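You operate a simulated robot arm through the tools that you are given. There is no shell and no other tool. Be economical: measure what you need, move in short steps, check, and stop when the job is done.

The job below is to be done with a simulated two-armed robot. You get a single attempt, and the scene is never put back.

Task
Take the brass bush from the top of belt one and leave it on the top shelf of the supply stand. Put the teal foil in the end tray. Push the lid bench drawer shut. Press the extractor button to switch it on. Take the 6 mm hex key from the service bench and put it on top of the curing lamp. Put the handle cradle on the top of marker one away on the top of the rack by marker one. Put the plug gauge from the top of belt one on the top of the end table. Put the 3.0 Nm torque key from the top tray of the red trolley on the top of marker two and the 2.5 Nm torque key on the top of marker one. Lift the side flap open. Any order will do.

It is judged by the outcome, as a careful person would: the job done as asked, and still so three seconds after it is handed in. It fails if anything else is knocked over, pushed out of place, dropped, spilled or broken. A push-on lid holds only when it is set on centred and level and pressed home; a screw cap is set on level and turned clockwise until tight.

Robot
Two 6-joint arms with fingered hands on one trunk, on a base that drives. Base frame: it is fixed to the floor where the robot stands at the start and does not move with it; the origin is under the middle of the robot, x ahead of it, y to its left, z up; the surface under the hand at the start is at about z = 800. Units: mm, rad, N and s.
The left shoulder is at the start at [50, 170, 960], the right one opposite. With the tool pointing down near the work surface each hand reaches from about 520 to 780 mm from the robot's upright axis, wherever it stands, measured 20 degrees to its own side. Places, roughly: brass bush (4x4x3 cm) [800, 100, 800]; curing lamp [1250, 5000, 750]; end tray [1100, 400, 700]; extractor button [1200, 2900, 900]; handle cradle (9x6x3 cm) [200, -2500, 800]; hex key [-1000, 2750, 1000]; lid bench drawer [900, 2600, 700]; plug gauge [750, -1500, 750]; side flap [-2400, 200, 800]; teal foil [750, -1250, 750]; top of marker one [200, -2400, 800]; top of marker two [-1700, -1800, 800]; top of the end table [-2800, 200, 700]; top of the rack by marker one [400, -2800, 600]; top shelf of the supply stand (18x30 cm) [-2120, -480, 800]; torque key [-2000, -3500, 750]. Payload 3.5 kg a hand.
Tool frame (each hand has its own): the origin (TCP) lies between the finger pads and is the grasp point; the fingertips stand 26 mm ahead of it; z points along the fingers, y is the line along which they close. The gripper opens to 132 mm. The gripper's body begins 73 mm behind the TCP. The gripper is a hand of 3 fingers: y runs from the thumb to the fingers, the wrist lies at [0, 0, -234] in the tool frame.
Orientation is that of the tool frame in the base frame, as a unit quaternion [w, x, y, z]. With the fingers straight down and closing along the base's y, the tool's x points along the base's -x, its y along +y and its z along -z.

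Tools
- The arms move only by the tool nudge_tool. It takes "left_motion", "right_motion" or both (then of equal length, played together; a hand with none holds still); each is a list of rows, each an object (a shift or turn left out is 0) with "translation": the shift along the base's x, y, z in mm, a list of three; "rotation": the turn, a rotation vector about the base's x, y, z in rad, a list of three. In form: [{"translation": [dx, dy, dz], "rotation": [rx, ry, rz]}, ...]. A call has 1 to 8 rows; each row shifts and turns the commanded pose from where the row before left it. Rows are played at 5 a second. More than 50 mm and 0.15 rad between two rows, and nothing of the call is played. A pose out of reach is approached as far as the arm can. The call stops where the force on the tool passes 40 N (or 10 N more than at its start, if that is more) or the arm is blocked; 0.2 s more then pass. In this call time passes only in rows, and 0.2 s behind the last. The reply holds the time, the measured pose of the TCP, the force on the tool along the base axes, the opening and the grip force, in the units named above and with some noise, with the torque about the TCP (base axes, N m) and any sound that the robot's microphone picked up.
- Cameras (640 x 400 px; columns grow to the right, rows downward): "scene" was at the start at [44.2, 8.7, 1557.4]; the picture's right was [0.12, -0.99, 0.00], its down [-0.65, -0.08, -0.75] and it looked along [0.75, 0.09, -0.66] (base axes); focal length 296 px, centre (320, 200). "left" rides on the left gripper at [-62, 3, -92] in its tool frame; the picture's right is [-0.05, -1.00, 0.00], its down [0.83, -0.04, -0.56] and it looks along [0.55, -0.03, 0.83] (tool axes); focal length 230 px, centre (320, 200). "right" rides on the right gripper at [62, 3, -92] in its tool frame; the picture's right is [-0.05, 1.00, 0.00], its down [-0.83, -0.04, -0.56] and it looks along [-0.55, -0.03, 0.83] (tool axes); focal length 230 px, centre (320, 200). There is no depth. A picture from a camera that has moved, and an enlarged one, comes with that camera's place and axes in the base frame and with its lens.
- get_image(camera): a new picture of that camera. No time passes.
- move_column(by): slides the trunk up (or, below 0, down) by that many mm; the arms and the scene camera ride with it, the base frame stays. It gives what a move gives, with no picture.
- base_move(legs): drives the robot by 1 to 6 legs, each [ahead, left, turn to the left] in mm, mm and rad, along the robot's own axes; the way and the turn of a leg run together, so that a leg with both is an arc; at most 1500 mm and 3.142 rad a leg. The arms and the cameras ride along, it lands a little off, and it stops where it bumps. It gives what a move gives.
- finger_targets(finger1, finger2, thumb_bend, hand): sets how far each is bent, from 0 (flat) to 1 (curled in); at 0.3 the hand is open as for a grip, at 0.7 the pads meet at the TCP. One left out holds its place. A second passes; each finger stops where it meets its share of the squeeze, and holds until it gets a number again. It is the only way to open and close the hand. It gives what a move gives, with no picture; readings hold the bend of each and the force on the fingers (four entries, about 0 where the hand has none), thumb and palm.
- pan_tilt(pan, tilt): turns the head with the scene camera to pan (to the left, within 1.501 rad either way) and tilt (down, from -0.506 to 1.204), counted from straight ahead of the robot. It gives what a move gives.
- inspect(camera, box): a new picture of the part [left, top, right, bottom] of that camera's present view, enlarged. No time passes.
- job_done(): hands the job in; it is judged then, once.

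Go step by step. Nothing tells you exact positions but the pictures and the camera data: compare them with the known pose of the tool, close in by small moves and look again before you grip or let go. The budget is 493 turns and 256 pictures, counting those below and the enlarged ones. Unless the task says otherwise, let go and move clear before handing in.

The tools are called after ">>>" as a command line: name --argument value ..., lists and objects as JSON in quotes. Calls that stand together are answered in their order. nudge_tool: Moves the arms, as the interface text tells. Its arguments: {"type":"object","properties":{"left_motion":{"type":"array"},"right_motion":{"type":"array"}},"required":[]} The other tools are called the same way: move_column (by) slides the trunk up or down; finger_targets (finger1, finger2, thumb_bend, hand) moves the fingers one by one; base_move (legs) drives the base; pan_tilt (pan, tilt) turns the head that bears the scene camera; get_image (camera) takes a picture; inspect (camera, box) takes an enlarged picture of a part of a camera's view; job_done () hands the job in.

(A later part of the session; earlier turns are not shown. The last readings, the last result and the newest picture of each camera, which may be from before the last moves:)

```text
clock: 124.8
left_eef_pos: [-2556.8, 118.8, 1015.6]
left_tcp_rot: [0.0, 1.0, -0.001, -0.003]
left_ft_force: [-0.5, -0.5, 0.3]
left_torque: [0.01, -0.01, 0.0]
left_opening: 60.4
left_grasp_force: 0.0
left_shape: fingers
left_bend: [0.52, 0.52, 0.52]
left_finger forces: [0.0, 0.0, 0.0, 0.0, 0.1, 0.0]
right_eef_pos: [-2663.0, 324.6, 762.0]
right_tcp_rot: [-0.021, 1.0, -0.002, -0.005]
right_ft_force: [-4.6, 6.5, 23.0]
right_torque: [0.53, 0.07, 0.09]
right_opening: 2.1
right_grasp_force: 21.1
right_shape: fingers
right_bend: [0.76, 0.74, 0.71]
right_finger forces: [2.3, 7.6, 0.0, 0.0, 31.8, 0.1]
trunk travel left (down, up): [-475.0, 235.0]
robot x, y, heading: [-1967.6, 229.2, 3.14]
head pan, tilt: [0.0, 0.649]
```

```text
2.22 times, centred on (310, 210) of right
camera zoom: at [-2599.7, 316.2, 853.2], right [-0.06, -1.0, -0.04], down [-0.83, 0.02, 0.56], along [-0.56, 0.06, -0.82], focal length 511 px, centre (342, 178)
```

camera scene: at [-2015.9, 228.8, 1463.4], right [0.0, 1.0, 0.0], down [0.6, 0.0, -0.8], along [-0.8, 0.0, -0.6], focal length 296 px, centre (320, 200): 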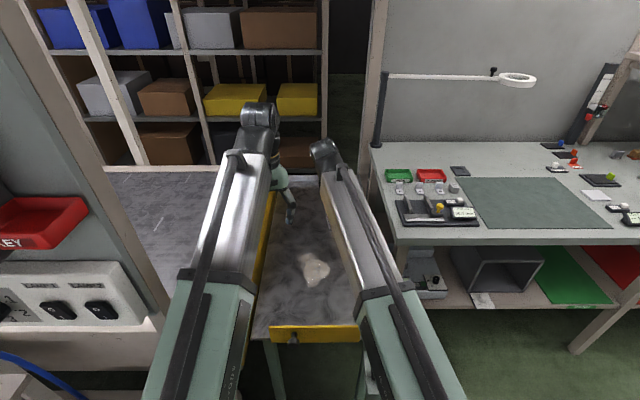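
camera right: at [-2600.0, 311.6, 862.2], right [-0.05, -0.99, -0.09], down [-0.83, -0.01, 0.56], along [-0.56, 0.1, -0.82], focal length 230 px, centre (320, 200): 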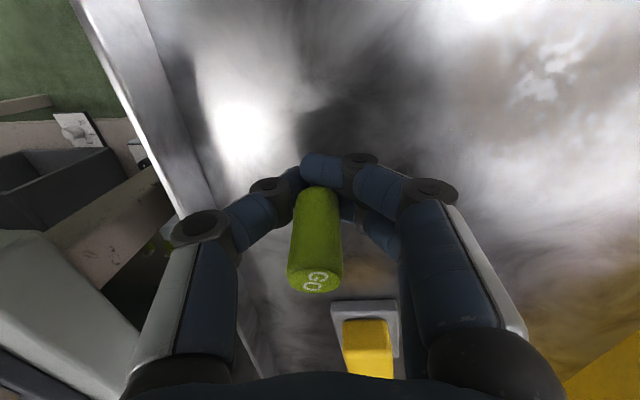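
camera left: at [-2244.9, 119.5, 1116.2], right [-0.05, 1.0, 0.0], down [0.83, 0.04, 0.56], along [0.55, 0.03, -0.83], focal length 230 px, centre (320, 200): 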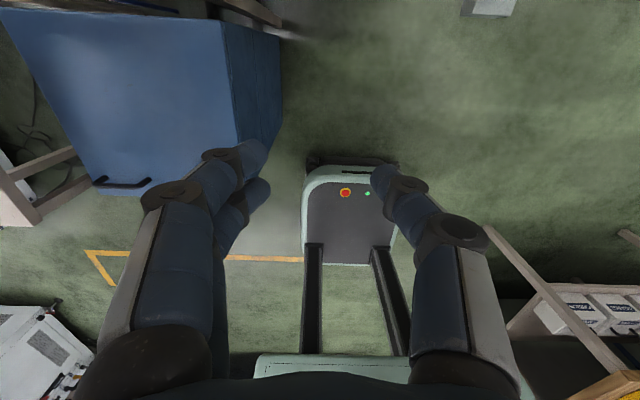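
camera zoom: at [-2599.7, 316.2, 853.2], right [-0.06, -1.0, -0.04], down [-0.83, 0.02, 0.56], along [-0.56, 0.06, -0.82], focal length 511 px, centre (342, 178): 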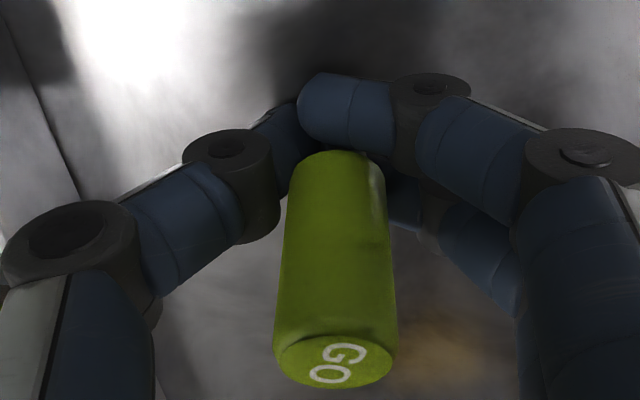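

>>> nudge_tool --right_motion '[{"translation": [0, 0, 3]}]'

>>> finger_targets --hand "right" --finger1 0.71 --finger2 0.7 --thumb_bend 0.68

>>> inspect --camera "right" --box '[230, 120, 390, 300]'

```text
clock: 125.2
left_eef_pos: [-2556.3, 118.4, 1013.8]
left_tcp_rot: [0.0, 1.0, -0.001, -0.003]
left_ft_force: [0.0, 0.0, 0.2]
left_torque: [-0.02, -0.02, -0.02]
left_opening: 60.9
left_grasp_force: 0.0
left_shape: fingers
left_bend: [0.52, 0.52, 0.52]
left_finger forces: [0.1, 0.0, 0.1, 0.0, 0.0, 0.0]
right_eef_pos: [-2661.4, 323.0, 762.4]
right_tcp_rot: [-0.021, 1.0, -0.001, -0.003]
right_ft_force: [-1.4, 2.0, 5.9]
right_torque: [0.17, 0.02, 0.06]
right_opening: 2.5
right_grasp_force: 12.1
right_shape: fingers
right_bend: [0.76, 0.74, 0.71]
right_finger forces: [2.3, 7.9, 0.0, 0.0, 14.0, 0.0]
trunk travel left (down, up): [-475.0, 235.0]
robot x, y, heading: [-1967.2, 232.6, 3.146]
head pan, tilt: [0.0, 0.649]
```

```text
clock: 126.2
left_eef_pos: [-2557.9, 118.4, 1014.5]
left_tcp_rot: [0.0, 1.0, -0.002, -0.003]
left_ft_force: [-0.6, 0.0, 0.4]
left_torque: [-0.01, 0.0, 0.0]
left_opening: 60.6
left_grasp_force: 0.0
left_shape: fingers
left_bend: [0.52, 0.52, 0.52]
left_finger forces: [0.0, 0.0, 0.0, 0.0, 0.0, 0.0]
right_eef_pos: [-2661.9, 324.6, 765.1]
right_tcp_rot: [-0.021, 1.0, -0.002, -0.004]
right_ft_force: [0.3, 0.4, -0.7]
right_torque: [0.01, -0.03, -0.02]
right_opening: 7.1
right_grasp_force: 0.6
right_shape: fingers
right_bend: [0.71, 0.69, 0.68]
right_finger forces: [0.0, 1.2, 0.0, 0.0, 0.7, 0.0]
trunk travel left (down, up): [-475.0, 235.0]
robot x, y, heading: [-1971.8, 227.8, 3.141]
head pan, tilt: [0.0, 0.649]
```

```text
2.22 times, centred on (310, 210) of right
camera zoom: at [-2600.2, 316.0, 855.6], right [-0.06, -1.0, -0.04], down [-0.83, 0.02, 0.56], along [-0.56, 0.06, -0.83], focal length 511 px, centre (342, 178)
```

zoom: 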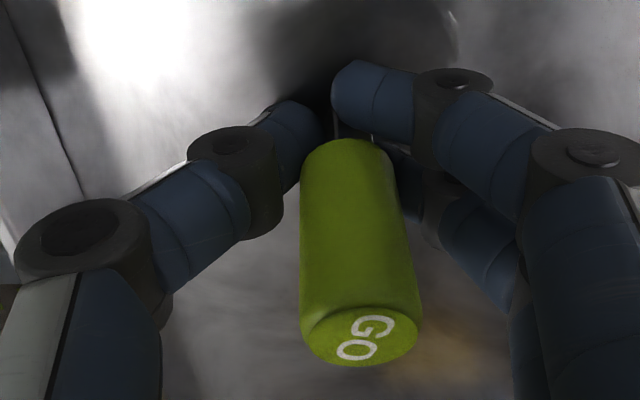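

The gauge seems to stand on the table with hardly any grip. I open a little more and look.

>>> finger_targets --hand "right" --finger1 0.67 --finger2 0.67 --thumb_bend 0.66

>>> inspect --camera "right" --box '[230, 120, 390, 300]'

```text
clock: 127.2
left_eef_pos: [-2558.0, 118.4, 1013.8]
left_tcp_rot: [0.0, 1.0, -0.001, -0.004]
left_ft_force: [0.2, -0.8, -0.5]
left_torque: [-0.04, -0.03, 0.0]
left_opening: 60.4
left_grasp_force: 0.1
left_shape: fingers
left_bend: [0.52, 0.52, 0.52]
left_finger forces: [0.0, 0.1, 0.0, 0.1, 0.0, 0.1]
right_eef_pos: [-2663.1, 322.6, 764.3]
right_tcp_rot: [-0.02, 1.0, -0.002, -0.004]
right_ft_force: [-0.1, 1.4, 2.5]
right_torque: [0.01, -0.02, -0.01]
right_opening: 14.1
right_grasp_force: 1.4
right_shape: fingers
right_bend: [0.68, 0.68, 0.66]
right_finger forces: [1.1, 0.8, 0.1, 0.1, 0.2, 0.0]
trunk travel left (down, up): [-475.0, 235.0]
robot x, y, heading: [-1970.3, 229.5, 3.144]
head pan, tilt: [0.0, 0.649]
```

```text
2.22 times, centred on (310, 210) of right
camera zoom: at [-2600.2, 316.0, 856.0], right [-0.06, -1.0, -0.04], down [-0.83, 0.02, 0.56], along [-0.56, 0.06, -0.83], focal length 511 px, centre (342, 178)
```

zoom: 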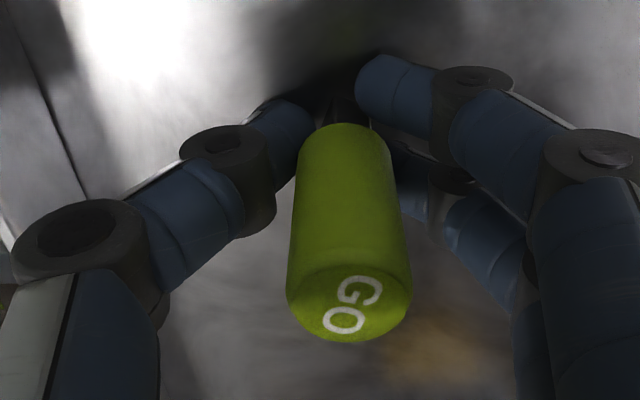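

It stands upright. I raise slightly while opening, then withdraw straight up.

>>> nudge_tool --right_motion '[{"translation": [0, 1, 4]}]'

>>> finger_targets --hand "right" --finger1 0.6 --finger2 0.6 --thumb_bend 0.6

>>> nudge_tool --right_motion '[{"translation": [0, 0, 3]}]'

>>> finger_targets --hand "right" --finger1 0.54 --finger2 0.54 --thumb_bend 0.54

>>> inspect --camera "right" --box '[210, 110, 430, 300]'

```text
clock: 127.6
left_eef_pos: [-2558.2, 118.4, 1014.0]
left_tcp_rot: [0.0, 1.0, 0.0, -0.004]
left_ft_force: [-0.7, -0.1, 0.0]
left_torque: [0.02, 0.0, 0.01]
left_opening: 60.7
left_grasp_force: 0.1
left_shape: fingers
left_bend: [0.52, 0.52, 0.52]
left_finger forces: [0.0, 0.1, 0.0, 0.0, 0.1, 0.1]
right_eef_pos: [-2663.7, 324.6, 768.3]
right_tcp_rot: [-0.021, 1.0, -0.002, -0.003]
right_ft_force: [0.4, -0.6, -0.2]
right_torque: [0.01, 0.02, -0.01]
right_opening: 14.7
right_grasp_force: 0.5
right_shape: fingers
right_bend: [0.67, 0.67, 0.66]
right_finger forces: [0.0, 0.2, 0.1, 0.0, 0.2, 0.0]
trunk travel left (down, up): [-475.0, 235.0]
robot x, y, heading: [-1970.6, 233.5, 3.14]
head pan, tilt: [0.0, 0.649]
```

```text
clock: 128.6
left_eef_pos: [-2558.0, 118.9, 1013.6]
left_tcp_rot: [0.0, 1.0, -0.001, -0.003]
left_ft_force: [-0.9, 0.7, 0.5]
left_torque: [0.0, -0.02, 0.0]
left_opening: 60.6
left_grasp_force: 0.1
left_shape: fingers
left_bend: [0.52, 0.52, 0.52]
left_finger forces: [0.0, 0.0, 0.0, 0.1, 0.0, 0.1]
right_eef_pos: [-2662.6, 325.0, 769.4]
right_tcp_rot: [-0.022, 1.0, -0.002, -0.003]
right_ft_force: [0.6, 0.1, 0.0]
right_torque: [-0.01, 0.01, 0.03]
right_opening: 34.2
right_grasp_force: 0.1
right_shape: fingers
right_bend: [0.6, 0.6, 0.6]
right_finger forces: [0.2, 0.1, 0.0, 0.0, 0.1, 0.1]
trunk travel left (down, up): [-475.0, 235.0]
robot x, y, heading: [-1967.3, 231.9, 3.142]
head pan, tilt: [0.0, 0.649]
```

```text
clock: 129.0
left_eef_pos: [-2558.5, 117.8, 1014.8]
left_tcp_rot: [0.0, 1.0, -0.001, -0.004]
left_ft_force: [-0.1, -0.6, -0.1]
left_torque: [0.01, 0.02, -0.01]
left_opening: 60.7
left_grasp_force: 0.0
left_shape: fingers
left_bend: [0.52, 0.52, 0.52]
left_finger forces: [0.0, 0.0, 0.0, 0.0, 0.1, 0.1]
right_eef_pos: [-2663.3, 324.7, 772.5]
right_tcp_rot: [-0.021, 1.0, -0.001, -0.004]
right_ft_force: [-0.5, 0.6, 0.0]
right_torque: [0.0, 0.01, 0.01]
right_opening: 34.4
right_grasp_force: 0.1
right_shape: fingers
right_bend: [0.6, 0.6, 0.6]
right_finger forces: [0.0, 0.1, 0.0, 0.0, 0.0, 0.0]
trunk travel left (down, up): [-475.0, 235.0]
robot x, y, heading: [-1970.7, 230.9, 3.143]
head pan, tilt: [0.0, 0.649]
```

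```text
clock: 130.0
left_eef_pos: [-2557.7, 117.5, 1013.3]
left_tcp_rot: [-0.001, 1.0, -0.001, -0.004]
left_ft_force: [0.2, 0.4, 0.8]
left_torque: [0.05, -0.05, -0.01]
left_opening: 60.9
left_grasp_force: 0.0
left_shape: fingers
left_bend: [0.52, 0.52, 0.52]
left_finger forces: [0.0, 0.0, 0.1, 0.1, 0.0, 0.1]
right_eef_pos: [-2663.3, 323.5, 771.6]
right_tcp_rot: [-0.021, 1.0, -0.002, -0.003]
right_ft_force: [-0.4, -0.5, 0.7]
right_torque: [0.04, -0.02, 0.0]
right_opening: 53.8
right_grasp_force: 0.0
right_shape: fingers
right_bend: [0.54, 0.54, 0.54]
right_finger forces: [0.0, 0.1, 0.0, 0.1, 0.1, 0.0]
trunk travel left (down, up): [-475.0, 235.0]
robot x, y, heading: [-1968.5, 231.1, 3.146]
head pan, tilt: [0.0, 0.649]
```

```text
2.11 times, centred on (320, 205) of right
camera zoom: at [-2600.5, 316.4, 862.5], right [-0.06, -1.0, -0.04], down [-0.83, 0.02, 0.56], along [-0.56, 0.06, -0.83], focal length 484 px, centre (320, 190)
```

zoom: 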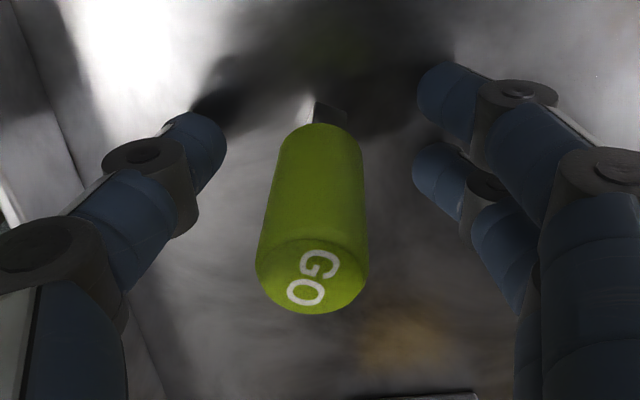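

The gauge stands upright, clear of the fingers. I withdraw upward.

>>> nudge_tool --right_motion '[{"translation": [0, 0, 25]}, {"translation": [0, 0, 45]}, {"translation": [0, 0, 45]}, {"translation": [0, 0, 45]}, {"translation": [0, 0, 45]}, {"rotation": [-0.04, 0, 0]}]'

>>> base_move --legs '[[-330, 0, 0]]'

>>> get_image --camera "right"

>>> get_image --camera "scene"

```text
clock: 131.4
left_eef_pos: [-2558.3, 117.9, 1013.7]
left_tcp_rot: [0.0, 1.0, -0.001, -0.003]
left_ft_force: [-0.1, -0.2, 0.0]
left_torque: [0.04, 0.02, -0.02]
left_opening: 60.4
left_grasp_force: 0.0
left_shape: fingers
left_bend: [0.52, 0.52, 0.52]
left_finger forces: [0.0, 0.1, 0.1, 0.1, 0.0, 0.0]
right_eef_pos: [-2663.2, 326.8, 976.7]
right_tcp_rot: [-0.001, 1.0, -0.002, -0.004]
right_ft_force: [-0.4, -0.5, 0.1]
right_torque: [-0.01, -0.01, -0.02]
right_opening: 53.9
right_grasp_force: 0.0
right_shape: fingers
right_bend: [0.54, 0.54, 0.54]
right_finger forces: [0.1, 0.0, 0.0, 0.1, 0.0, 0.0]
trunk travel left (down, up): [-475.0, 235.0]
robot x, y, heading: [-1972.1, 230.9, 3.14]
head pan, tilt: [0.0, 0.649]
```

```text
clock: 133.6
left_eef_pos: [-2228.7, 114.2, 1013.4]
left_tcp_rot: [0.0, 1.0, 0.002, -0.003]
left_ft_force: [-0.1, -0.3, -0.5]
left_torque: [0.01, 0.01, 0.0]
left_opening: 60.5
left_grasp_force: 0.1
left_shape: fingers
left_bend: [0.52, 0.52, 0.52]
left_finger forces: [0.1, 0.0, 0.1, 0.1, 0.0, 0.1]
right_eef_pos: [-2336.6, 322.0, 975.7]
right_tcp_rot: [0.0, 1.0, 0.001, -0.004]
right_ft_force: [-0.3, -0.7, -0.4]
right_torque: [-0.03, 0.01, 0.01]
right_opening: 54.0
right_grasp_force: 0.1
right_shape: fingers
right_bend: [0.54, 0.54, 0.54]
right_finger forces: [0.0, 0.1, 0.1, 0.0, 0.1, 0.1]
trunk travel left (down, up): [-475.0, 235.0]
robot x, y, heading: [-1643.0, 231.3, -3.139]
head pan, tilt: [0.0, 0.649]
```

```text
184 pictures are left
camera right: at [-2273.7, 318.5, 1068.1], right [-0.05, -1.0, 0.0], down [-0.83, 0.04, 0.56], along [-0.56, 0.03, -0.83], focal length 230 px, centre (320, 200)
```

right: 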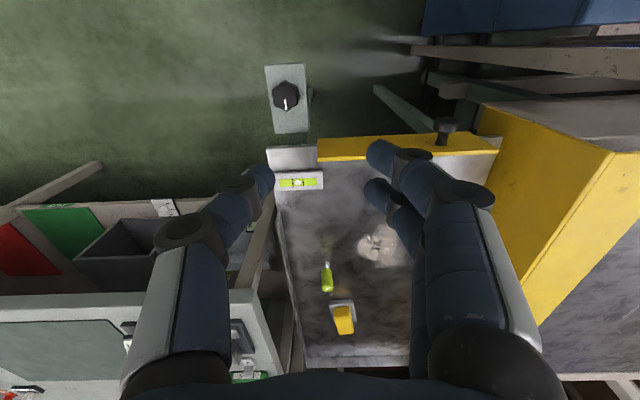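

```text
183 pictures are left
camera scene: at [-1686.9, 228.7, 1463.5], right [0.0, 1.0, 0.0], down [0.6, 0.0, -0.8], along [-0.8, 0.0, -0.6], focal length 296 px, centre (320, 200)
```

scene: 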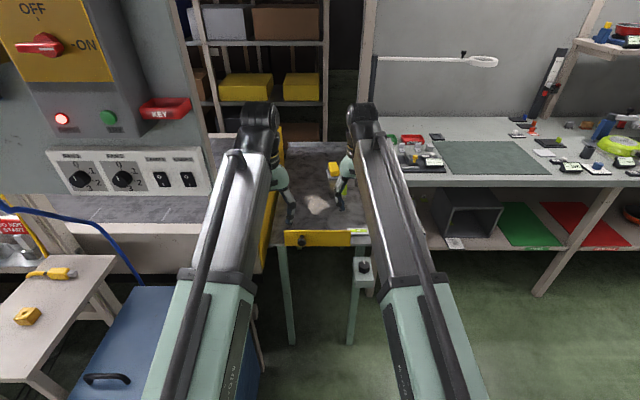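

The gauge stands on the end table. Now I look closely at the flap.

>>> inspect --camera "right" --box '[260, 60, 520, 220]'

>>> inspect --camera "scene" --box '[260, 200, 390, 290]'

```text
2.46 times, centred on (390, 140) of right
camera zoom: at [-2273.7, 318.5, 1068.1], right [-0.05, -1.0, 0.0], down [-0.83, 0.04, 0.56], along [-0.56, 0.03, -0.83], focal length 566 px, centre (148, 348)
```

zoom: 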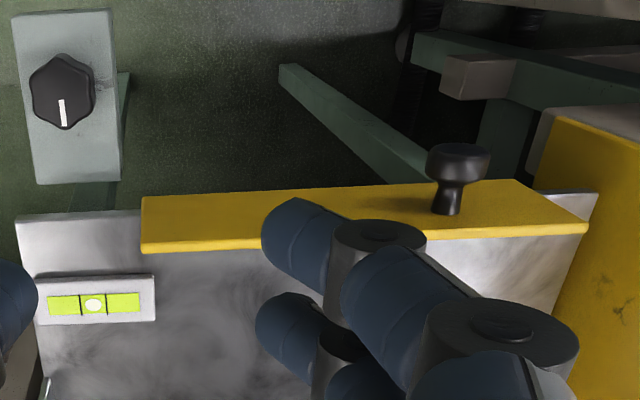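

```text
4.44 times, centred on (325, 245) of scene
camera zoom: at [-1686.9, 228.7, 1463.5], right [0.0, 1.0, 0.0], down [0.6, 0.0, -0.8], along [-0.8, 0.0, -0.6], focal length 1316 px, centre (298, 0)
```

zoom: 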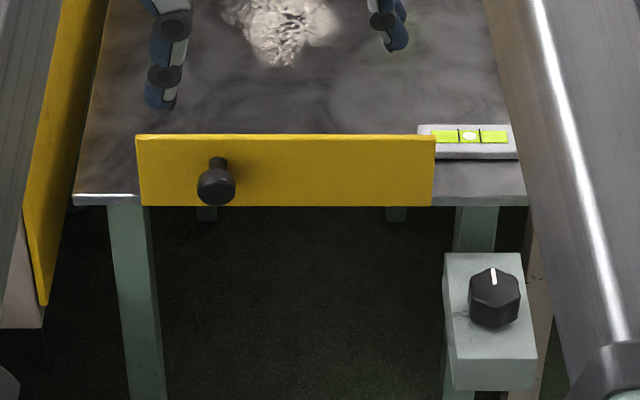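

The flap is an upright yellow plate on the table's front edge (x≈-2390, z 743–814), with the knob at about [-2363, 170, 787]. I position the left hand above the knob.

>>> base_move --legs '[[50, -70, 0]]'

>>> nudge_tool --left_motion '[{"translation": [-40, -5, -30]}, {"translation": [-38, -5, -40]}, {"translation": [0, 0, -40]}]'

>>> get_image --camera "left"

>>> get_image --camera "scene"

```text
clock: 134.6
left_eef_pos: [-2281.0, 187.1, 1013.9]
left_tcp_rot: [0.0, 1.0, 0.001, -0.003]
left_ft_force: [-0.5, 1.1, 0.5]
left_torque: [-0.02, -0.01, -0.03]
left_opening: 60.7
left_grasp_force: 0.0
left_shape: fingers
left_bend: [0.52, 0.52, 0.52]
left_finger forces: [0.0, 0.0, 0.1, 0.0, 0.0, 0.1]
right_eef_pos: [-2387.7, 394.2, 975.7]
right_tcp_rot: [0.0, 1.0, 0.001, -0.002]
right_ft_force: [0.1, 0.4, -0.4]
right_torque: [-0.03, 0.0, -0.04]
right_opening: 53.8
right_grasp_force: 0.0
right_shape: fingers
right_bend: [0.54, 0.54, 0.54]
right_finger forces: [0.0, 0.0, 0.1, 0.0, 0.0, 0.0]
trunk travel left (down, up): [-475.0, 235.0]
robot x, y, heading: [-1691.1, 302.1, -3.137]
head pan, tilt: [0.0, 0.649]
```

```text
refused: row 1 steps farther than a row can; nothing moved
```

```text
180 pictures are left
camera left: at [-2341.7, 184.0, 1106.5], right [-0.05, 1.0, 0.0], down [0.83, 0.05, 0.55], along [0.55, 0.03, -0.83], focal length 230 px, centre (320, 200)
```

left: 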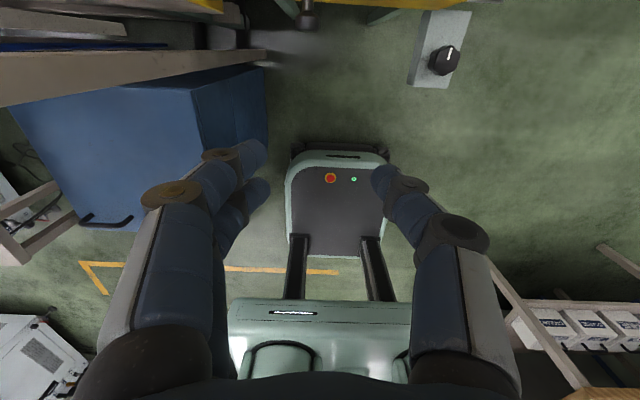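

```text
179 pictures are left
camera scene: at [-1739.2, 301.2, 1463.4], right [0.0, 1.0, 0.0], down [0.61, 0.0, -0.8], along [-0.8, 0.0, -0.61], focal length 296 px, centre (320, 200)
```

scene: 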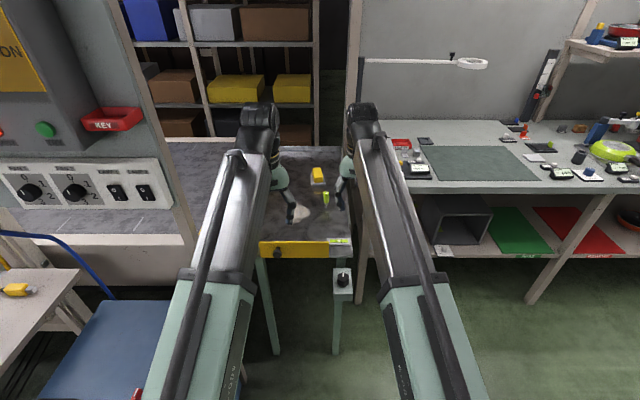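

The knob fix is confirmed at about [-2366, 167, 787]. I move above it with shorter steps.

>>> nudge_tool --left_motion '[{"translation": [-38, -10, -25]}, {"translation": [-38, -8, -30]}, {"translation": [0, 0, -45]}]'

>>> get_image --camera "left"

```text
clock: 135.4
left_eef_pos: [-2359.1, 168.9, 911.4]
left_tcp_rot: [0.0, 1.0, 0.001, -0.004]
left_ft_force: [-1.0, -0.9, 0.2]
left_torque: [0.0, 0.01, -0.03]
left_opening: 60.7
left_grasp_force: 0.0
left_shape: fingers
left_bend: [0.52, 0.52, 0.52]
left_finger forces: [0.1, 0.1, 0.0, 0.0, 0.1, 0.0]
right_eef_pos: [-2386.3, 393.7, 976.3]
right_tcp_rot: [-0.001, 1.0, 0.001, -0.004]
right_ft_force: [0.2, -0.9, -0.1]
right_torque: [-0.01, -0.02, 0.01]
right_opening: 54.0
right_grasp_force: 0.2
right_shape: fingers
right_bend: [0.54, 0.54, 0.54]
right_finger forces: [0.0, 0.0, 0.0, 0.0, 0.0, 0.1]
trunk travel left (down, up): [-475.0, 235.0]
robot x, y, heading: [-1693.2, 302.2, -3.142]
head pan, tilt: [0.0, 0.649]
```

```text
178 pictures are left
camera left: at [-2419.5, 164.4, 1005.0], right [-0.05, 1.0, 0.0], down [0.83, 0.05, 0.55], along [0.55, 0.03, -0.84], focal length 230 px, centre (320, 200)
```

left: 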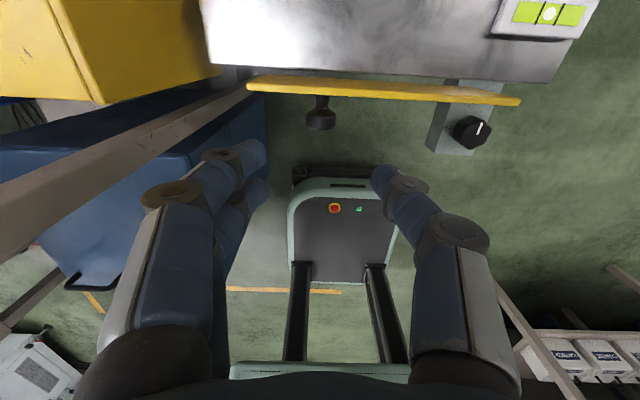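

>>> nudge_tool --left_motion '[{"translation": [0, -2, -45]}, {"translation": [0, 0, -40]}]'

>>> get_image --camera "left"

```text
clock: 136.0
left_eef_pos: [-2357.9, 168.3, 827.2]
left_tcp_rot: [-0.001, 1.0, 0.002, -0.004]
left_ft_force: [-0.2, -0.1, -0.5]
left_torque: [-0.01, 0.01, -0.03]
left_opening: 60.9
left_grasp_force: 0.1
left_shape: fingers
left_bend: [0.52, 0.52, 0.52]
left_finger forces: [0.0, 0.0, 0.0, 0.0, 0.0, 0.0]
right_eef_pos: [-2387.0, 393.6, 976.4]
right_tcp_rot: [-0.001, 1.0, 0.002, -0.004]
right_ft_force: [-0.5, 0.1, 0.6]
right_torque: [0.01, -0.03, 0.0]
right_opening: 53.9
right_grasp_force: 0.0
right_shape: fingers
right_bend: [0.54, 0.54, 0.54]
right_finger forces: [0.0, 0.0, 0.0, 0.0, 0.1, 0.0]
trunk travel left (down, up): [-475.0, 235.0]
robot x, y, heading: [-1693.8, 297.2, -3.137]
head pan, tilt: [0.0, 0.649]
```

```text
177 pictures are left
camera left: at [-2419.5, 163.7, 920.8], right [-0.05, 1.0, 0.0], down [0.83, 0.05, 0.55], along [0.55, 0.03, -0.84], focal length 230 px, centre (320, 200)
```

left: 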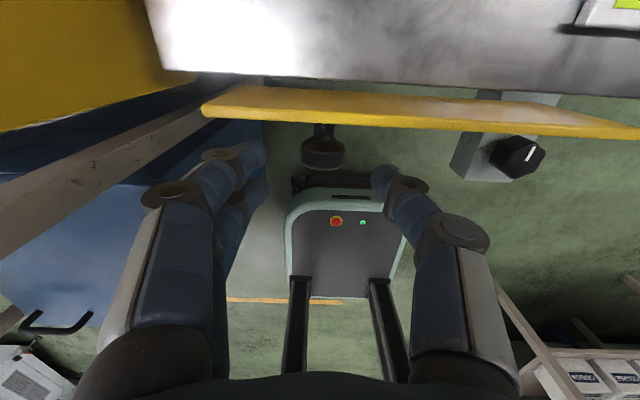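

>>> nudge_tool --left_motion '[{"translation": [0, 0, -20]}, {"translation": [0, 0, -18]}]'

>>> finger_targets --hand "left" --finger1 0.66 --finger2 0.66 --thumb_bend 0.66

>>> get_image --camera "left"

```text
clock: 136.6
left_eef_pos: [-2357.4, 168.4, 791.3]
left_tcp_rot: [0.0, 1.0, 0.002, -0.003]
left_ft_force: [-0.4, -0.8, -0.2]
left_torque: [0.03, 0.03, 0.03]
left_opening: 60.4
left_grasp_force: 0.2
left_shape: fingers
left_bend: [0.52, 0.52, 0.52]
left_finger forces: [0.0, 0.1, 0.0, 0.1, 0.0, 0.1]
right_eef_pos: [-2386.7, 395.3, 976.5]
right_tcp_rot: [-0.001, 1.0, 0.001, -0.003]
right_ft_force: [-1.0, -0.2, 0.1]
right_torque: [0.0, 0.0, -0.02]
right_opening: 53.7
right_grasp_force: 0.1
right_shape: fingers
right_bend: [0.54, 0.54, 0.54]
right_finger forces: [0.0, 0.0, 0.0, 0.0, 0.1, 0.0]
trunk travel left (down, up): [-475.0, 235.0]
robot x, y, heading: [-1693.7, 302.4, -3.143]
head pan, tilt: [0.0, 0.649]
```

```text
clock: 137.6
left_eef_pos: [-2356.8, 168.1, 791.4]
left_tcp_rot: [0.001, 1.0, 0.003, -0.003]
left_ft_force: [-0.1, 0.8, -1.3]
left_torque: [-0.01, -0.03, -0.01]
left_opening: 20.6
left_grasp_force: 1.5
left_shape: fingers
left_bend: [0.65, 0.66, 0.65]
left_finger forces: [0.9, 0.0, 0.0, 0.1, 2.2, 0.0]
right_eef_pos: [-2387.7, 394.6, 976.7]
right_tcp_rot: [-0.001, 1.0, 0.002, -0.003]
right_ft_force: [-0.1, -0.8, -0.6]
right_torque: [-0.01, 0.02, 0.01]
right_opening: 53.6
right_grasp_force: 0.0
right_shape: fingers
right_bend: [0.54, 0.54, 0.54]
right_finger forces: [0.0, 0.0, 0.1, 0.1, 0.0, 0.1]
trunk travel left (down, up): [-475.0, 235.0]
robot x, y, heading: [-1694.9, 301.0, -3.138]
head pan, tilt: [0.0, 0.649]
```

```text
176 pictures are left
camera left: at [-2418.0, 164.2, 883.7], right [-0.05, 1.0, 0.0], down [0.83, 0.05, 0.55], along [0.55, 0.03, -0.84], focal length 230 px, centre (320, 200)
```

left: 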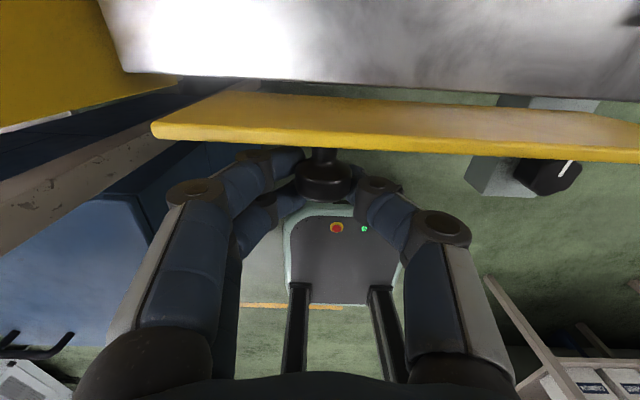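

>>> finger_targets --hand "left" --finger1 0.62 --finger2 0.62 --thumb_bend 0.62

>>> nudge_tool --left_motion '[{"translation": [-6, 0, -3]}]'

>>> finger_targets --hand "left" --finger1 0.72 --finger2 0.72 --thumb_bend 0.7

```text
clock: 138.6
left_eef_pos: [-2357.1, 168.7, 791.8]
left_tcp_rot: [0.0, 1.0, 0.002, -0.004]
left_ft_force: [0.4, -0.2, 0.8]
left_torque: [-0.02, 0.02, -0.01]
left_opening: 27.7
left_grasp_force: 0.1
left_shape: fingers
left_bend: [0.62, 0.62, 0.62]
left_finger forces: [0.0, 0.0, 0.1, 0.1, 0.1, 0.0]
right_eef_pos: [-2388.0, 394.2, 977.3]
right_tcp_rot: [-0.001, 1.0, 0.002, -0.003]
right_ft_force: [-0.1, 0.0, -0.1]
right_torque: [0.0, -0.05, 0.0]
right_opening: 53.7
right_grasp_force: 0.2
right_shape: fingers
right_bend: [0.54, 0.54, 0.54]
right_finger forces: [0.1, 0.1, 0.0, 0.0, 0.1, 0.0]
trunk travel left (down, up): [-475.0, 235.0]
robot x, y, heading: [-1688.9, 297.4, -3.14]
head pan, tilt: [0.0, 0.649]
```

```text
clock: 139.0
left_eef_pos: [-2362.4, 167.9, 788.2]
left_tcp_rot: [0.0, 1.0, 0.002, -0.003]
left_ft_force: [0.3, -0.4, 0.8]
left_torque: [-0.01, 0.0, -0.02]
left_opening: 28.3
left_grasp_force: 0.0
left_shape: fingers
left_bend: [0.62, 0.62, 0.62]
left_finger forces: [0.0, 0.0, 0.0, 0.1, 0.0, 0.0]
right_eef_pos: [-2387.9, 394.8, 977.7]
right_tcp_rot: [0.0, 1.0, 0.001, -0.004]
right_ft_force: [0.8, -0.4, 1.0]
right_torque: [-0.01, 0.01, -0.01]
right_opening: 53.8
right_grasp_force: 0.1
right_shape: fingers
right_bend: [0.54, 0.54, 0.54]
right_finger forces: [0.1, 0.0, 0.0, 0.0, 0.0, 0.0]
trunk travel left (down, up): [-475.0, 235.0]
robot x, y, heading: [-1695.7, 301.8, -3.141]
head pan, tilt: [0.0, 0.649]
```

```text
clock: 140.0
left_eef_pos: [-2362.3, 168.3, 787.1]
left_tcp_rot: [-0.001, 1.0, 0.002, -0.003]
left_ft_force: [0.8, 4.3, -6.4]
left_torque: [0.01, -0.02, 0.01]
left_opening: 13.2
left_grasp_force: 6.3
left_shape: fingers
left_bend: [0.71, 0.71, 0.67]
left_finger forces: [2.5, 2.3, 0.1, 0.0, 7.5, 0.0]
right_eef_pos: [-2387.0, 394.3, 976.3]
right_tcp_rot: [-0.001, 1.0, 0.002, -0.004]
right_ft_force: [1.3, 0.3, 1.0]
right_torque: [0.02, 0.01, 0.03]
right_opening: 53.9
right_grasp_force: 0.0
right_shape: fingers
right_bend: [0.54, 0.54, 0.54]
right_finger forces: [0.0, 0.0, 0.0, 0.1, 0.1, 0.0]
trunk travel left (down, up): [-475.0, 235.0]
robot x, y, heading: [-1687.3, 302.3, -3.14]
head pan, tilt: [0.0, 0.649]
```

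The knob is gripped. I test by lifting 10 mm gently.

>>> nudge_tool --left_motion '[{"translation": [0, 0, 5]}, {"translation": [0, 0, 5]}]'

>>> nudge_tool --left_motion '[{"translation": [0, 0, 5]}, {"translation": [0, 0, 5]}]'

>>> get_image --camera "scene"

>>> inspect --camera "left" --box '[120, 60, 640, 260]'

```text
clock: 140.6
left_eef_pos: [-2362.8, 167.8, 795.3]
left_tcp_rot: [0.0, 1.0, 0.001, -0.001]
left_ft_force: [3.6, 6.3, -24.6]
left_torque: [-0.01, -0.05, -0.02]
left_opening: 18.9
left_grasp_force: 12.2
left_shape: fingers
left_bend: [0.68, 0.71, 0.65]
left_finger forces: [7.1, 6.1, 0.1, 0.0, 11.3, 0.0]
right_eef_pos: [-2388.0, 395.3, 974.3]
right_tcp_rot: [0.0, 1.0, 0.001, -0.003]
right_ft_force: [-0.8, -0.1, 0.0]
right_torque: [0.04, 0.0, -0.01]
right_opening: 53.8
right_grasp_force: 0.1
right_shape: fingers
right_bend: [0.54, 0.54, 0.54]
right_finger forces: [0.0, 0.0, 0.1, 0.0, 0.0, 0.1]
trunk travel left (down, up): [-475.0, 235.0]
robot x, y, heading: [-1690.3, 300.9, -3.136]
head pan, tilt: [0.0, 0.649]
```

```text
clock: 141.2
left_eef_pos: [-2363.8, 167.5, 809.5]
left_tcp_rot: [0.001, 1.0, 0.002, -0.004]
left_ft_force: [2.2, 4.1, -4.6]
left_torque: [0.06, 0.0, -0.01]
left_opening: 18.8
left_grasp_force: 7.1
left_shape: fingers
left_bend: [0.7, 0.71, 0.66]
left_finger forces: [3.7, 4.1, 0.0, 0.1, 6.7, 0.0]
right_eef_pos: [-2387.2, 395.4, 976.8]
right_tcp_rot: [-0.001, 1.0, 0.0, -0.003]
right_ft_force: [0.2, 0.1, -0.1]
right_torque: [-0.04, 0.03, -0.04]
right_opening: 53.8
right_grasp_force: 0.1
right_shape: fingers
right_bend: [0.54, 0.54, 0.54]
right_finger forces: [0.1, 0.1, 0.0, 0.0, 0.1, 0.0]
trunk travel left (down, up): [-475.0, 235.0]
robot x, y, heading: [-1695.5, 302.7, -3.139]
head pan, tilt: [0.0, 0.649]
```

```text
175 pictures are left
camera scene: at [-1738.7, 300.4, 1463.7], right [0.0, 1.0, 0.0], down [0.6, 0.0, -0.8], along [-0.8, 0.0, -0.6], focal length 296 px, centre (320, 200)
```

scene: 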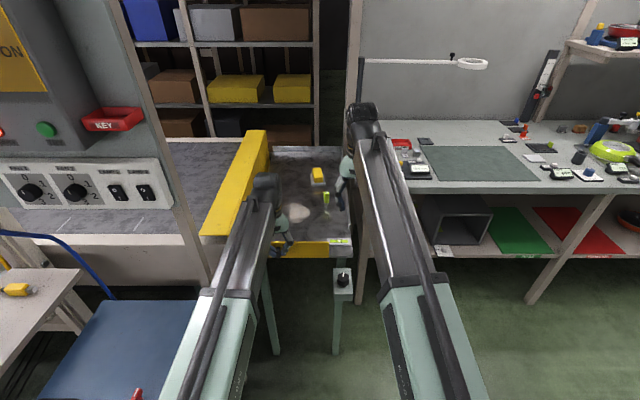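

```text
1.23 times, centred on (380, 160) of left
camera zoom: at [-2423.9, 163.8, 902.1], right [-0.06, 1.0, 0.0], down [0.83, 0.05, 0.55], along [0.55, 0.03, -0.84], focal length 283 px, centre (246, 249)
```

zoom: 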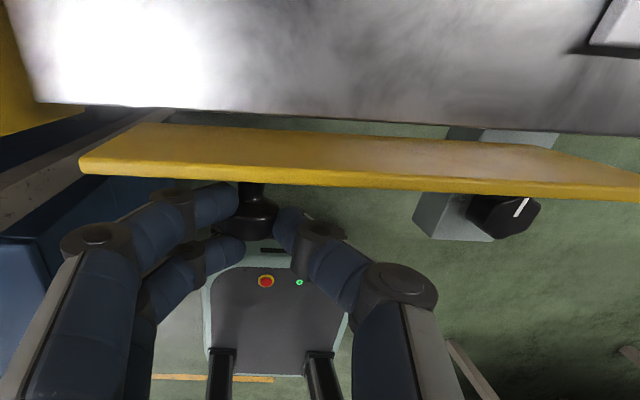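

The fingers probably slid up on the knob. I go back down, regrip harder, and test an outward pull.

>>> finger_targets --hand "left" --finger1 0.6 --finger2 0.6 --thumb_bend 0.6

>>> inspect --camera "left" --box '[120, 60, 640, 260]'

```text
clock: 142.2
left_eef_pos: [-2361.5, 167.5, 808.1]
left_tcp_rot: [0.0, 1.0, 0.002, -0.003]
left_ft_force: [0.1, -0.9, -0.1]
left_torque: [0.0, -0.02, -0.03]
left_opening: 34.3
left_grasp_force: 0.0
left_shape: fingers
left_bend: [0.6, 0.6, 0.6]
left_finger forces: [0.0, 0.0, 0.0, 0.0, 0.1, 0.0]
right_eef_pos: [-2387.8, 395.7, 976.0]
right_tcp_rot: [-0.001, 1.0, 0.0, -0.003]
right_ft_force: [0.2, -0.3, -0.5]
right_torque: [0.01, -0.03, 0.01]
right_opening: 53.9
right_grasp_force: 0.1
right_shape: fingers
right_bend: [0.54, 0.54, 0.54]
right_finger forces: [0.1, 0.0, 0.0, 0.1, 0.1, 0.1]
trunk travel left (down, up): [-475.0, 235.0]
robot x, y, heading: [-1692.1, 305.4, -3.141]
head pan, tilt: [0.0, 0.649]
```

```text
1.23 times, centred on (380, 160) of left
camera zoom: at [-2423.6, 163.8, 900.9], right [-0.05, 1.0, 0.0], down [0.83, 0.05, 0.55], along [0.55, 0.03, -0.84], focal length 283 px, centre (246, 249)
```

zoom: 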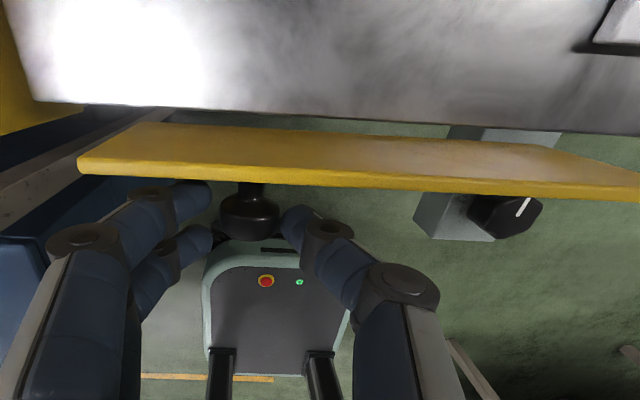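

>>> nudge_tool --left_motion '[{"translation": [0, 0, -13]}]'

>>> finger_targets --hand "left" --finger1 0.76 --finger2 0.76 --thumb_bend 0.74

>>> nudge_tool --left_motion '[{"translation": [5, 0, 0]}, {"translation": [5, 0, 0]}]'

>>> inspect --camera "left" --box '[120, 60, 640, 260]'

```text
clock: 142.6
left_eef_pos: [-2361.2, 166.6, 795.9]
left_tcp_rot: [0.0, 1.0, 0.001, -0.004]
left_ft_force: [-0.3, -0.1, 0.4]
left_torque: [-0.04, -0.01, -0.03]
left_opening: 33.9
left_grasp_force: 0.1
left_shape: fingers
left_bend: [0.6, 0.6, 0.6]
left_finger forces: [0.0, 0.1, 0.1, 0.0, 0.0, 0.0]
right_eef_pos: [-2386.8, 394.3, 976.7]
right_tcp_rot: [-0.001, 1.0, 0.001, -0.004]
right_ft_force: [-0.4, -0.2, 0.4]
right_torque: [-0.05, 0.02, 0.0]
right_opening: 53.6
right_grasp_force: 0.1
right_shape: fingers
right_bend: [0.54, 0.54, 0.54]
right_finger forces: [0.1, 0.0, 0.1, 0.1, 0.0, 0.0]
trunk travel left (down, up): [-475.0, 235.0]
robot x, y, heading: [-1691.8, 303.3, -3.142]
head pan, tilt: [0.0, 0.649]
```

```text
clock: 143.6
left_eef_pos: [-2362.5, 167.7, 795.5]
left_tcp_rot: [0.001, 1.0, 0.001, -0.003]
left_ft_force: [1.9, 6.6, -12.9]
left_torque: [0.13, -0.07, -0.02]
left_opening: 19.6
left_grasp_force: 12.7
left_shape: fingers
left_bend: [0.71, 0.75, 0.67]
left_finger forces: [7.5, 2.8, 0.0, 0.1, 15.1, 0.0]
right_eef_pos: [-2386.8, 395.1, 975.8]
right_tcp_rot: [-0.001, 1.0, 0.001, -0.003]
right_ft_force: [0.3, -0.5, -0.4]
right_torque: [0.03, -0.02, 0.01]
right_opening: 53.7
right_grasp_force: 0.1
right_shape: fingers
right_bend: [0.54, 0.54, 0.54]
right_finger forces: [0.0, 0.0, 0.0, 0.0, 0.0, 0.0]
trunk travel left (down, up): [-475.0, 235.0]
robot x, y, heading: [-1690.6, 302.1, -3.142]
head pan, tilt: [0.0, 0.649]
```

```text
clock: 144.2
left_eef_pos: [-2355.3, 167.6, 793.4]
left_tcp_rot: [0.0, 1.0, 0.001, -0.003]
left_ft_force: [-22.3, 5.7, -21.5]
left_torque: [0.13, 0.36, -0.08]
left_opening: 20.9
left_grasp_force: 16.9
left_shape: fingers
left_bend: [0.7, 0.75, 0.66]
left_finger forces: [18.6, 1.4, 0.0, 0.1, 13.7, 0.1]
right_eef_pos: [-2389.8, 395.2, 973.5]
right_tcp_rot: [-0.001, 1.0, 0.001, -0.002]
right_ft_force: [-0.4, -0.5, -1.0]
right_torque: [-0.02, -0.03, -0.02]
right_opening: 53.7
right_grasp_force: 0.0
right_shape: fingers
right_bend: [0.54, 0.54, 0.54]
right_finger forces: [0.0, 0.0, 0.1, 0.1, 0.0, 0.0]
trunk travel left (down, up): [-475.0, 235.0]
robot x, y, heading: [-1692.1, 303.2, -3.141]
head pan, tilt: [0.0, 0.649]
```

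```text
1.23 times, centred on (380, 160) of left
camera zoom: at [-2415.8, 163.8, 885.5], right [-0.05, 1.0, 0.0], down [0.83, 0.05, 0.55], along [0.55, 0.03, -0.84], focal length 283 px, centre (246, 249)
```

zoom: 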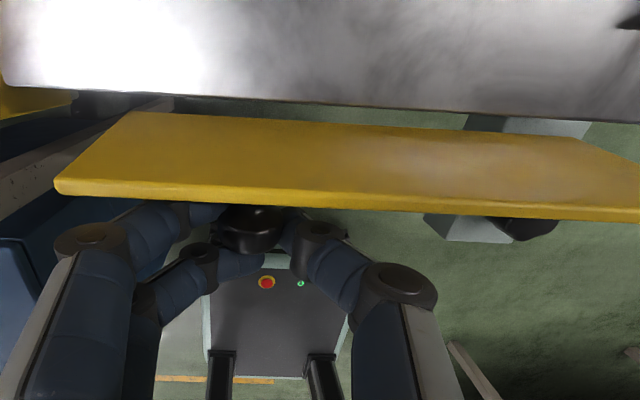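

The plate's top tilted outward about its bottom edge, so it seems hinged at the bottom. I release and check whether it stays tilted.

>>> finger_targets --hand "left" --finger1 0.56 --finger2 0.56 --thumb_bend 0.56

>>> inspect --camera "left" --box '[120, 60, 640, 260]'

>>> get_image --camera "right"

```text
clock: 145.2
left_eef_pos: [-2350.7, 167.3, 795.1]
left_tcp_rot: [0.0, 1.0, 0.002, -0.004]
left_ft_force: [-0.5, 1.0, 0.1]
left_torque: [0.02, 0.02, 0.01]
left_opening: 47.1
left_grasp_force: 0.3
left_shape: fingers
left_bend: [0.56, 0.56, 0.56]
left_finger forces: [0.1, 0.0, 0.0, 0.0, 0.0, 0.1]
right_eef_pos: [-2387.3, 395.1, 975.8]
right_tcp_rot: [0.0, 1.0, 0.001, -0.004]
right_ft_force: [-0.5, -0.7, -0.1]
right_torque: [0.02, 0.01, 0.01]
right_opening: 53.6
right_grasp_force: 0.0
right_shape: fingers
right_bend: [0.54, 0.54, 0.54]
right_finger forces: [0.0, 0.0, 0.0, 0.1, 0.0, 0.0]
trunk travel left (down, up): [-475.0, 235.0]
robot x, y, heading: [-1691.0, 303.0, -3.142]
head pan, tilt: [0.0, 0.649]
```

```text
1.23 times, centred on (380, 160) of left
camera zoom: at [-2412.4, 163.7, 887.8], right [-0.05, 1.0, 0.0], down [0.83, 0.05, 0.55], along [0.55, 0.03, -0.84], focal length 283 px, centre (246, 249)
```

zoom: 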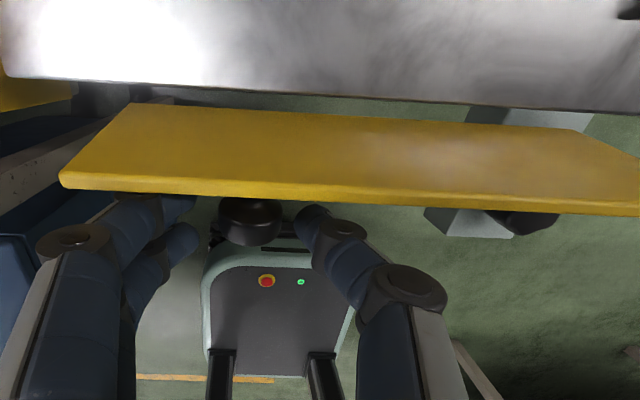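

```text
170 pictures are left
camera right: at [-2325.1, 390.5, 1067.7], right [-0.05, -1.0, 0.0], down [-0.83, 0.04, 0.56], along [-0.56, 0.03, -0.83], focal length 230 px, centre (320, 200)
```

right: 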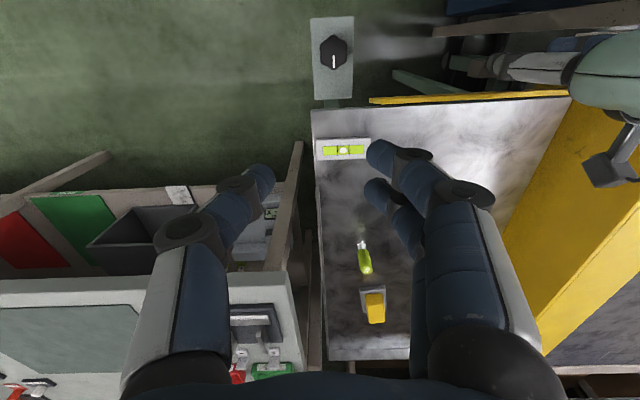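

The flap stays where it was pulled, tilted about 12° and hinged at its bottom edge. I will push it open from the inside: raise the hand, close the fingers and go behind the plate.

>>> nudge_tool --left_motion '[{"translation": [0, 0, 40]}, {"translation": [0, 0, 45]}, {"translation": [-35, 20, 0]}, {"translation": [-40, 15, 0]}]'

>>> finger_targets --hand "left" --finger1 0.68 --finger2 0.68 --thumb_bend 0.68

>>> nudge_tool --left_motion '[{"translation": [0, 0, -40]}, {"translation": [0, 0, -35]}]'

>>> get_image --camera "left"

```text
clock: 146.2
left_eef_pos: [-2424.0, 201.6, 878.0]
left_tcp_rot: [0.0, 1.0, 0.001, -0.002]
left_ft_force: [0.5, 0.1, -0.2]
left_torque: [0.02, 0.02, -0.01]
left_opening: 47.5
left_grasp_force: 0.0
left_shape: fingers
left_bend: [0.56, 0.56, 0.56]
left_finger forces: [0.0, 0.0, 0.1, 0.0, 0.1, 0.0]
right_eef_pos: [-2386.7, 395.2, 975.9]
right_tcp_rot: [-0.001, 1.0, 0.001, -0.003]
right_ft_force: [0.5, -0.3, -0.4]
right_torque: [0.0, 0.02, -0.02]
right_opening: 53.7
right_grasp_force: 0.1
right_shape: fingers
right_bend: [0.54, 0.54, 0.54]
right_finger forces: [0.0, 0.0, 0.0, 0.0, 0.0, 0.0]
trunk travel left (down, up): [-475.0, 235.0]
robot x, y, heading: [-1688.2, 302.5, -3.138]
head pan, tilt: [0.0, 0.649]
```

```text
clock: 147.2
left_eef_pos: [-2423.4, 202.1, 878.7]
left_tcp_rot: [0.0, 1.0, 0.002, -0.004]
left_ft_force: [0.2, -0.5, 0.3]
left_torque: [-0.01, 0.0, 0.0]
left_opening: 11.4
left_grasp_force: 0.0
left_shape: fingers
left_bend: [0.68, 0.68, 0.68]
left_finger forces: [0.0, 0.1, 0.1, 0.0, 0.0, 0.0]
right_eef_pos: [-2386.4, 394.1, 976.0]
right_tcp_rot: [0.0, 1.0, 0.001, -0.003]
right_ft_force: [0.3, -0.4, -0.8]
right_torque: [-0.02, 0.01, 0.0]
right_opening: 53.7
right_grasp_force: 0.1
right_shape: fingers
right_bend: [0.54, 0.54, 0.54]
right_finger forces: [0.1, 0.0, 0.0, 0.0, 0.1, 0.0]
trunk travel left (down, up): [-475.0, 235.0]
robot x, y, heading: [-1694.0, 302.1, -3.143]
head pan, tilt: [0.0, 0.649]
```

```text
clock: 147.8
left_eef_pos: [-2423.8, 202.3, 804.9]
left_tcp_rot: [0.0, 1.0, 0.001, -0.003]
left_ft_force: [-0.6, 0.3, 1.0]
left_torque: [0.01, 0.02, 0.0]
left_opening: 11.1
left_grasp_force: 0.0
left_shape: fingers
left_bend: [0.68, 0.68, 0.68]
left_finger forces: [0.0, 0.1, 0.0, 0.0, 0.1, 0.0]
right_eef_pos: [-2387.1, 394.6, 976.8]
right_tcp_rot: [-0.001, 1.0, 0.001, -0.004]
right_ft_force: [-1.3, 0.9, 0.1]
right_torque: [0.01, -0.01, -0.01]
right_opening: 53.7
right_grasp_force: 0.1
right_shape: fingers
right_bend: [0.54, 0.54, 0.54]
right_finger forces: [0.0, 0.1, 0.1, 0.1, 0.0, 0.1]
trunk travel left (down, up): [-475.0, 235.0]
robot x, y, heading: [-1692.7, 300.3, -3.14]
head pan, tilt: [0.0, 0.649]
```

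```text
169 pictures are left
camera left: at [-2486.1, 198.1, 897.7], right [-0.06, 1.0, 0.0], down [0.83, 0.05, 0.55], along [0.55, 0.03, -0.84], focal length 230 px, centre (320, 200)
```

left: 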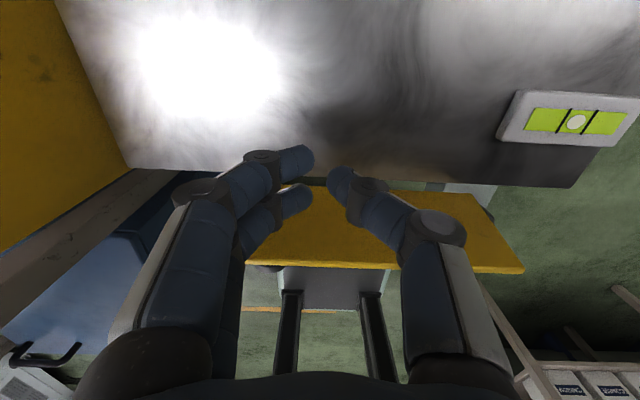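

The fingers are behind the plate. I pull outward in small steps.

>>> nudge_tool --left_motion '[{"translation": [12, 0, 0]}, {"translation": [12, 0, 0]}, {"translation": [12, 0, 0]}, {"translation": [12, 0, 0]}, {"translation": [12, 0, 0]}]'

>>> get_image --camera "left"

```text
clock: 149.0
left_eef_pos: [-2366.6, 201.6, 805.2]
left_tcp_rot: [0.0, 1.0, 0.002, -0.004]
left_ft_force: [-0.7, 0.5, 0.1]
left_torque: [0.02, 0.04, -0.01]
left_opening: 11.5
left_grasp_force: 0.1
left_shape: fingers
left_bend: [0.68, 0.68, 0.68]
left_finger forces: [0.1, 0.0, 0.0, 0.0, 0.1, 0.1]
right_eef_pos: [-2386.6, 394.8, 975.9]
right_tcp_rot: [-0.001, 1.0, 0.0, -0.004]
right_ft_force: [-0.1, -1.0, 0.6]
right_torque: [0.02, 0.02, -0.03]
right_opening: 53.8
right_grasp_force: 0.0
right_shape: fingers
right_bend: [0.54, 0.54, 0.54]
right_finger forces: [0.1, 0.1, 0.1, 0.1, 0.0, 0.0]
trunk travel left (down, up): [-475.0, 235.0]
robot x, y, heading: [-1691.5, 305.1, -3.138]
head pan, tilt: [0.0, 0.649]
```

```text
168 pictures are left
camera left: at [-2427.3, 197.8, 897.7], right [-0.05, 1.0, 0.0], down [0.83, 0.05, 0.55], along [0.55, 0.03, -0.84], focal length 230 px, centre (320, 200)
```

left: 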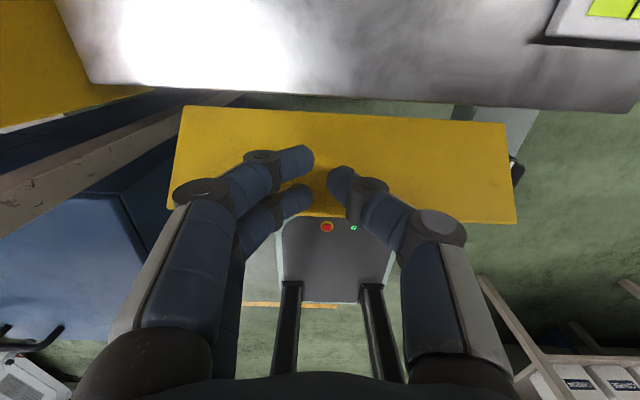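

The flap is open by about 50°. I push down on its inner face to swing it fully open.

>>> nudge_tool --left_motion '[{"translation": [12, 0, -8]}, {"translation": [6, 0, -10]}, {"translation": [4, 0, -10]}]'

>>> get_image --camera "left"

```text
clock: 149.8
left_eef_pos: [-2344.6, 202.0, 776.7]
left_tcp_rot: [0.0, 1.0, 0.001, -0.004]
left_ft_force: [0.0, 0.2, 0.4]
left_torque: [0.01, -0.02, -0.02]
left_opening: 11.6
left_grasp_force: 0.1
left_shape: fingers
left_bend: [0.68, 0.68, 0.68]
left_finger forces: [0.1, 0.4, 0.0, 0.0, 0.1, 0.1]
right_eef_pos: [-2387.4, 394.0, 974.6]
right_tcp_rot: [-0.001, 1.0, 0.001, -0.003]
right_ft_force: [0.7, 0.1, 0.1]
right_torque: [-0.02, -0.02, -0.02]
right_opening: 54.0
right_grasp_force: 0.0
right_shape: fingers
right_bend: [0.54, 0.54, 0.54]
right_finger forces: [0.0, 0.1, 0.1, 0.0, 0.0, 0.0]
trunk travel left (down, up): [-475.0, 235.0]
robot x, y, heading: [-1690.2, 303.5, -3.139]
head pan, tilt: [0.0, 0.649]
```

```text
167 pictures are left
camera left: at [-2405.2, 198.2, 869.9], right [-0.05, 1.0, 0.0], down [0.83, 0.05, 0.55], along [0.55, 0.03, -0.84], focal length 230 px, centre (320, 200)
```

left: 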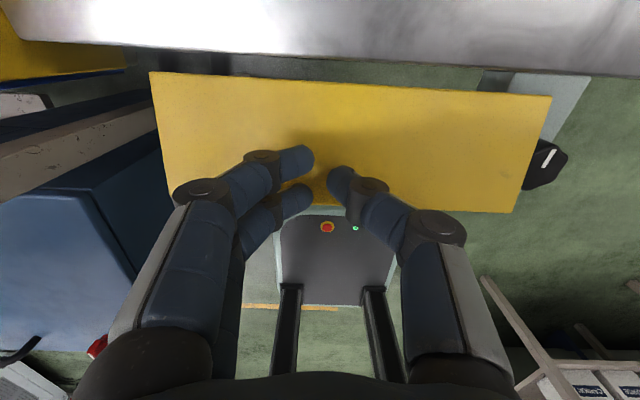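

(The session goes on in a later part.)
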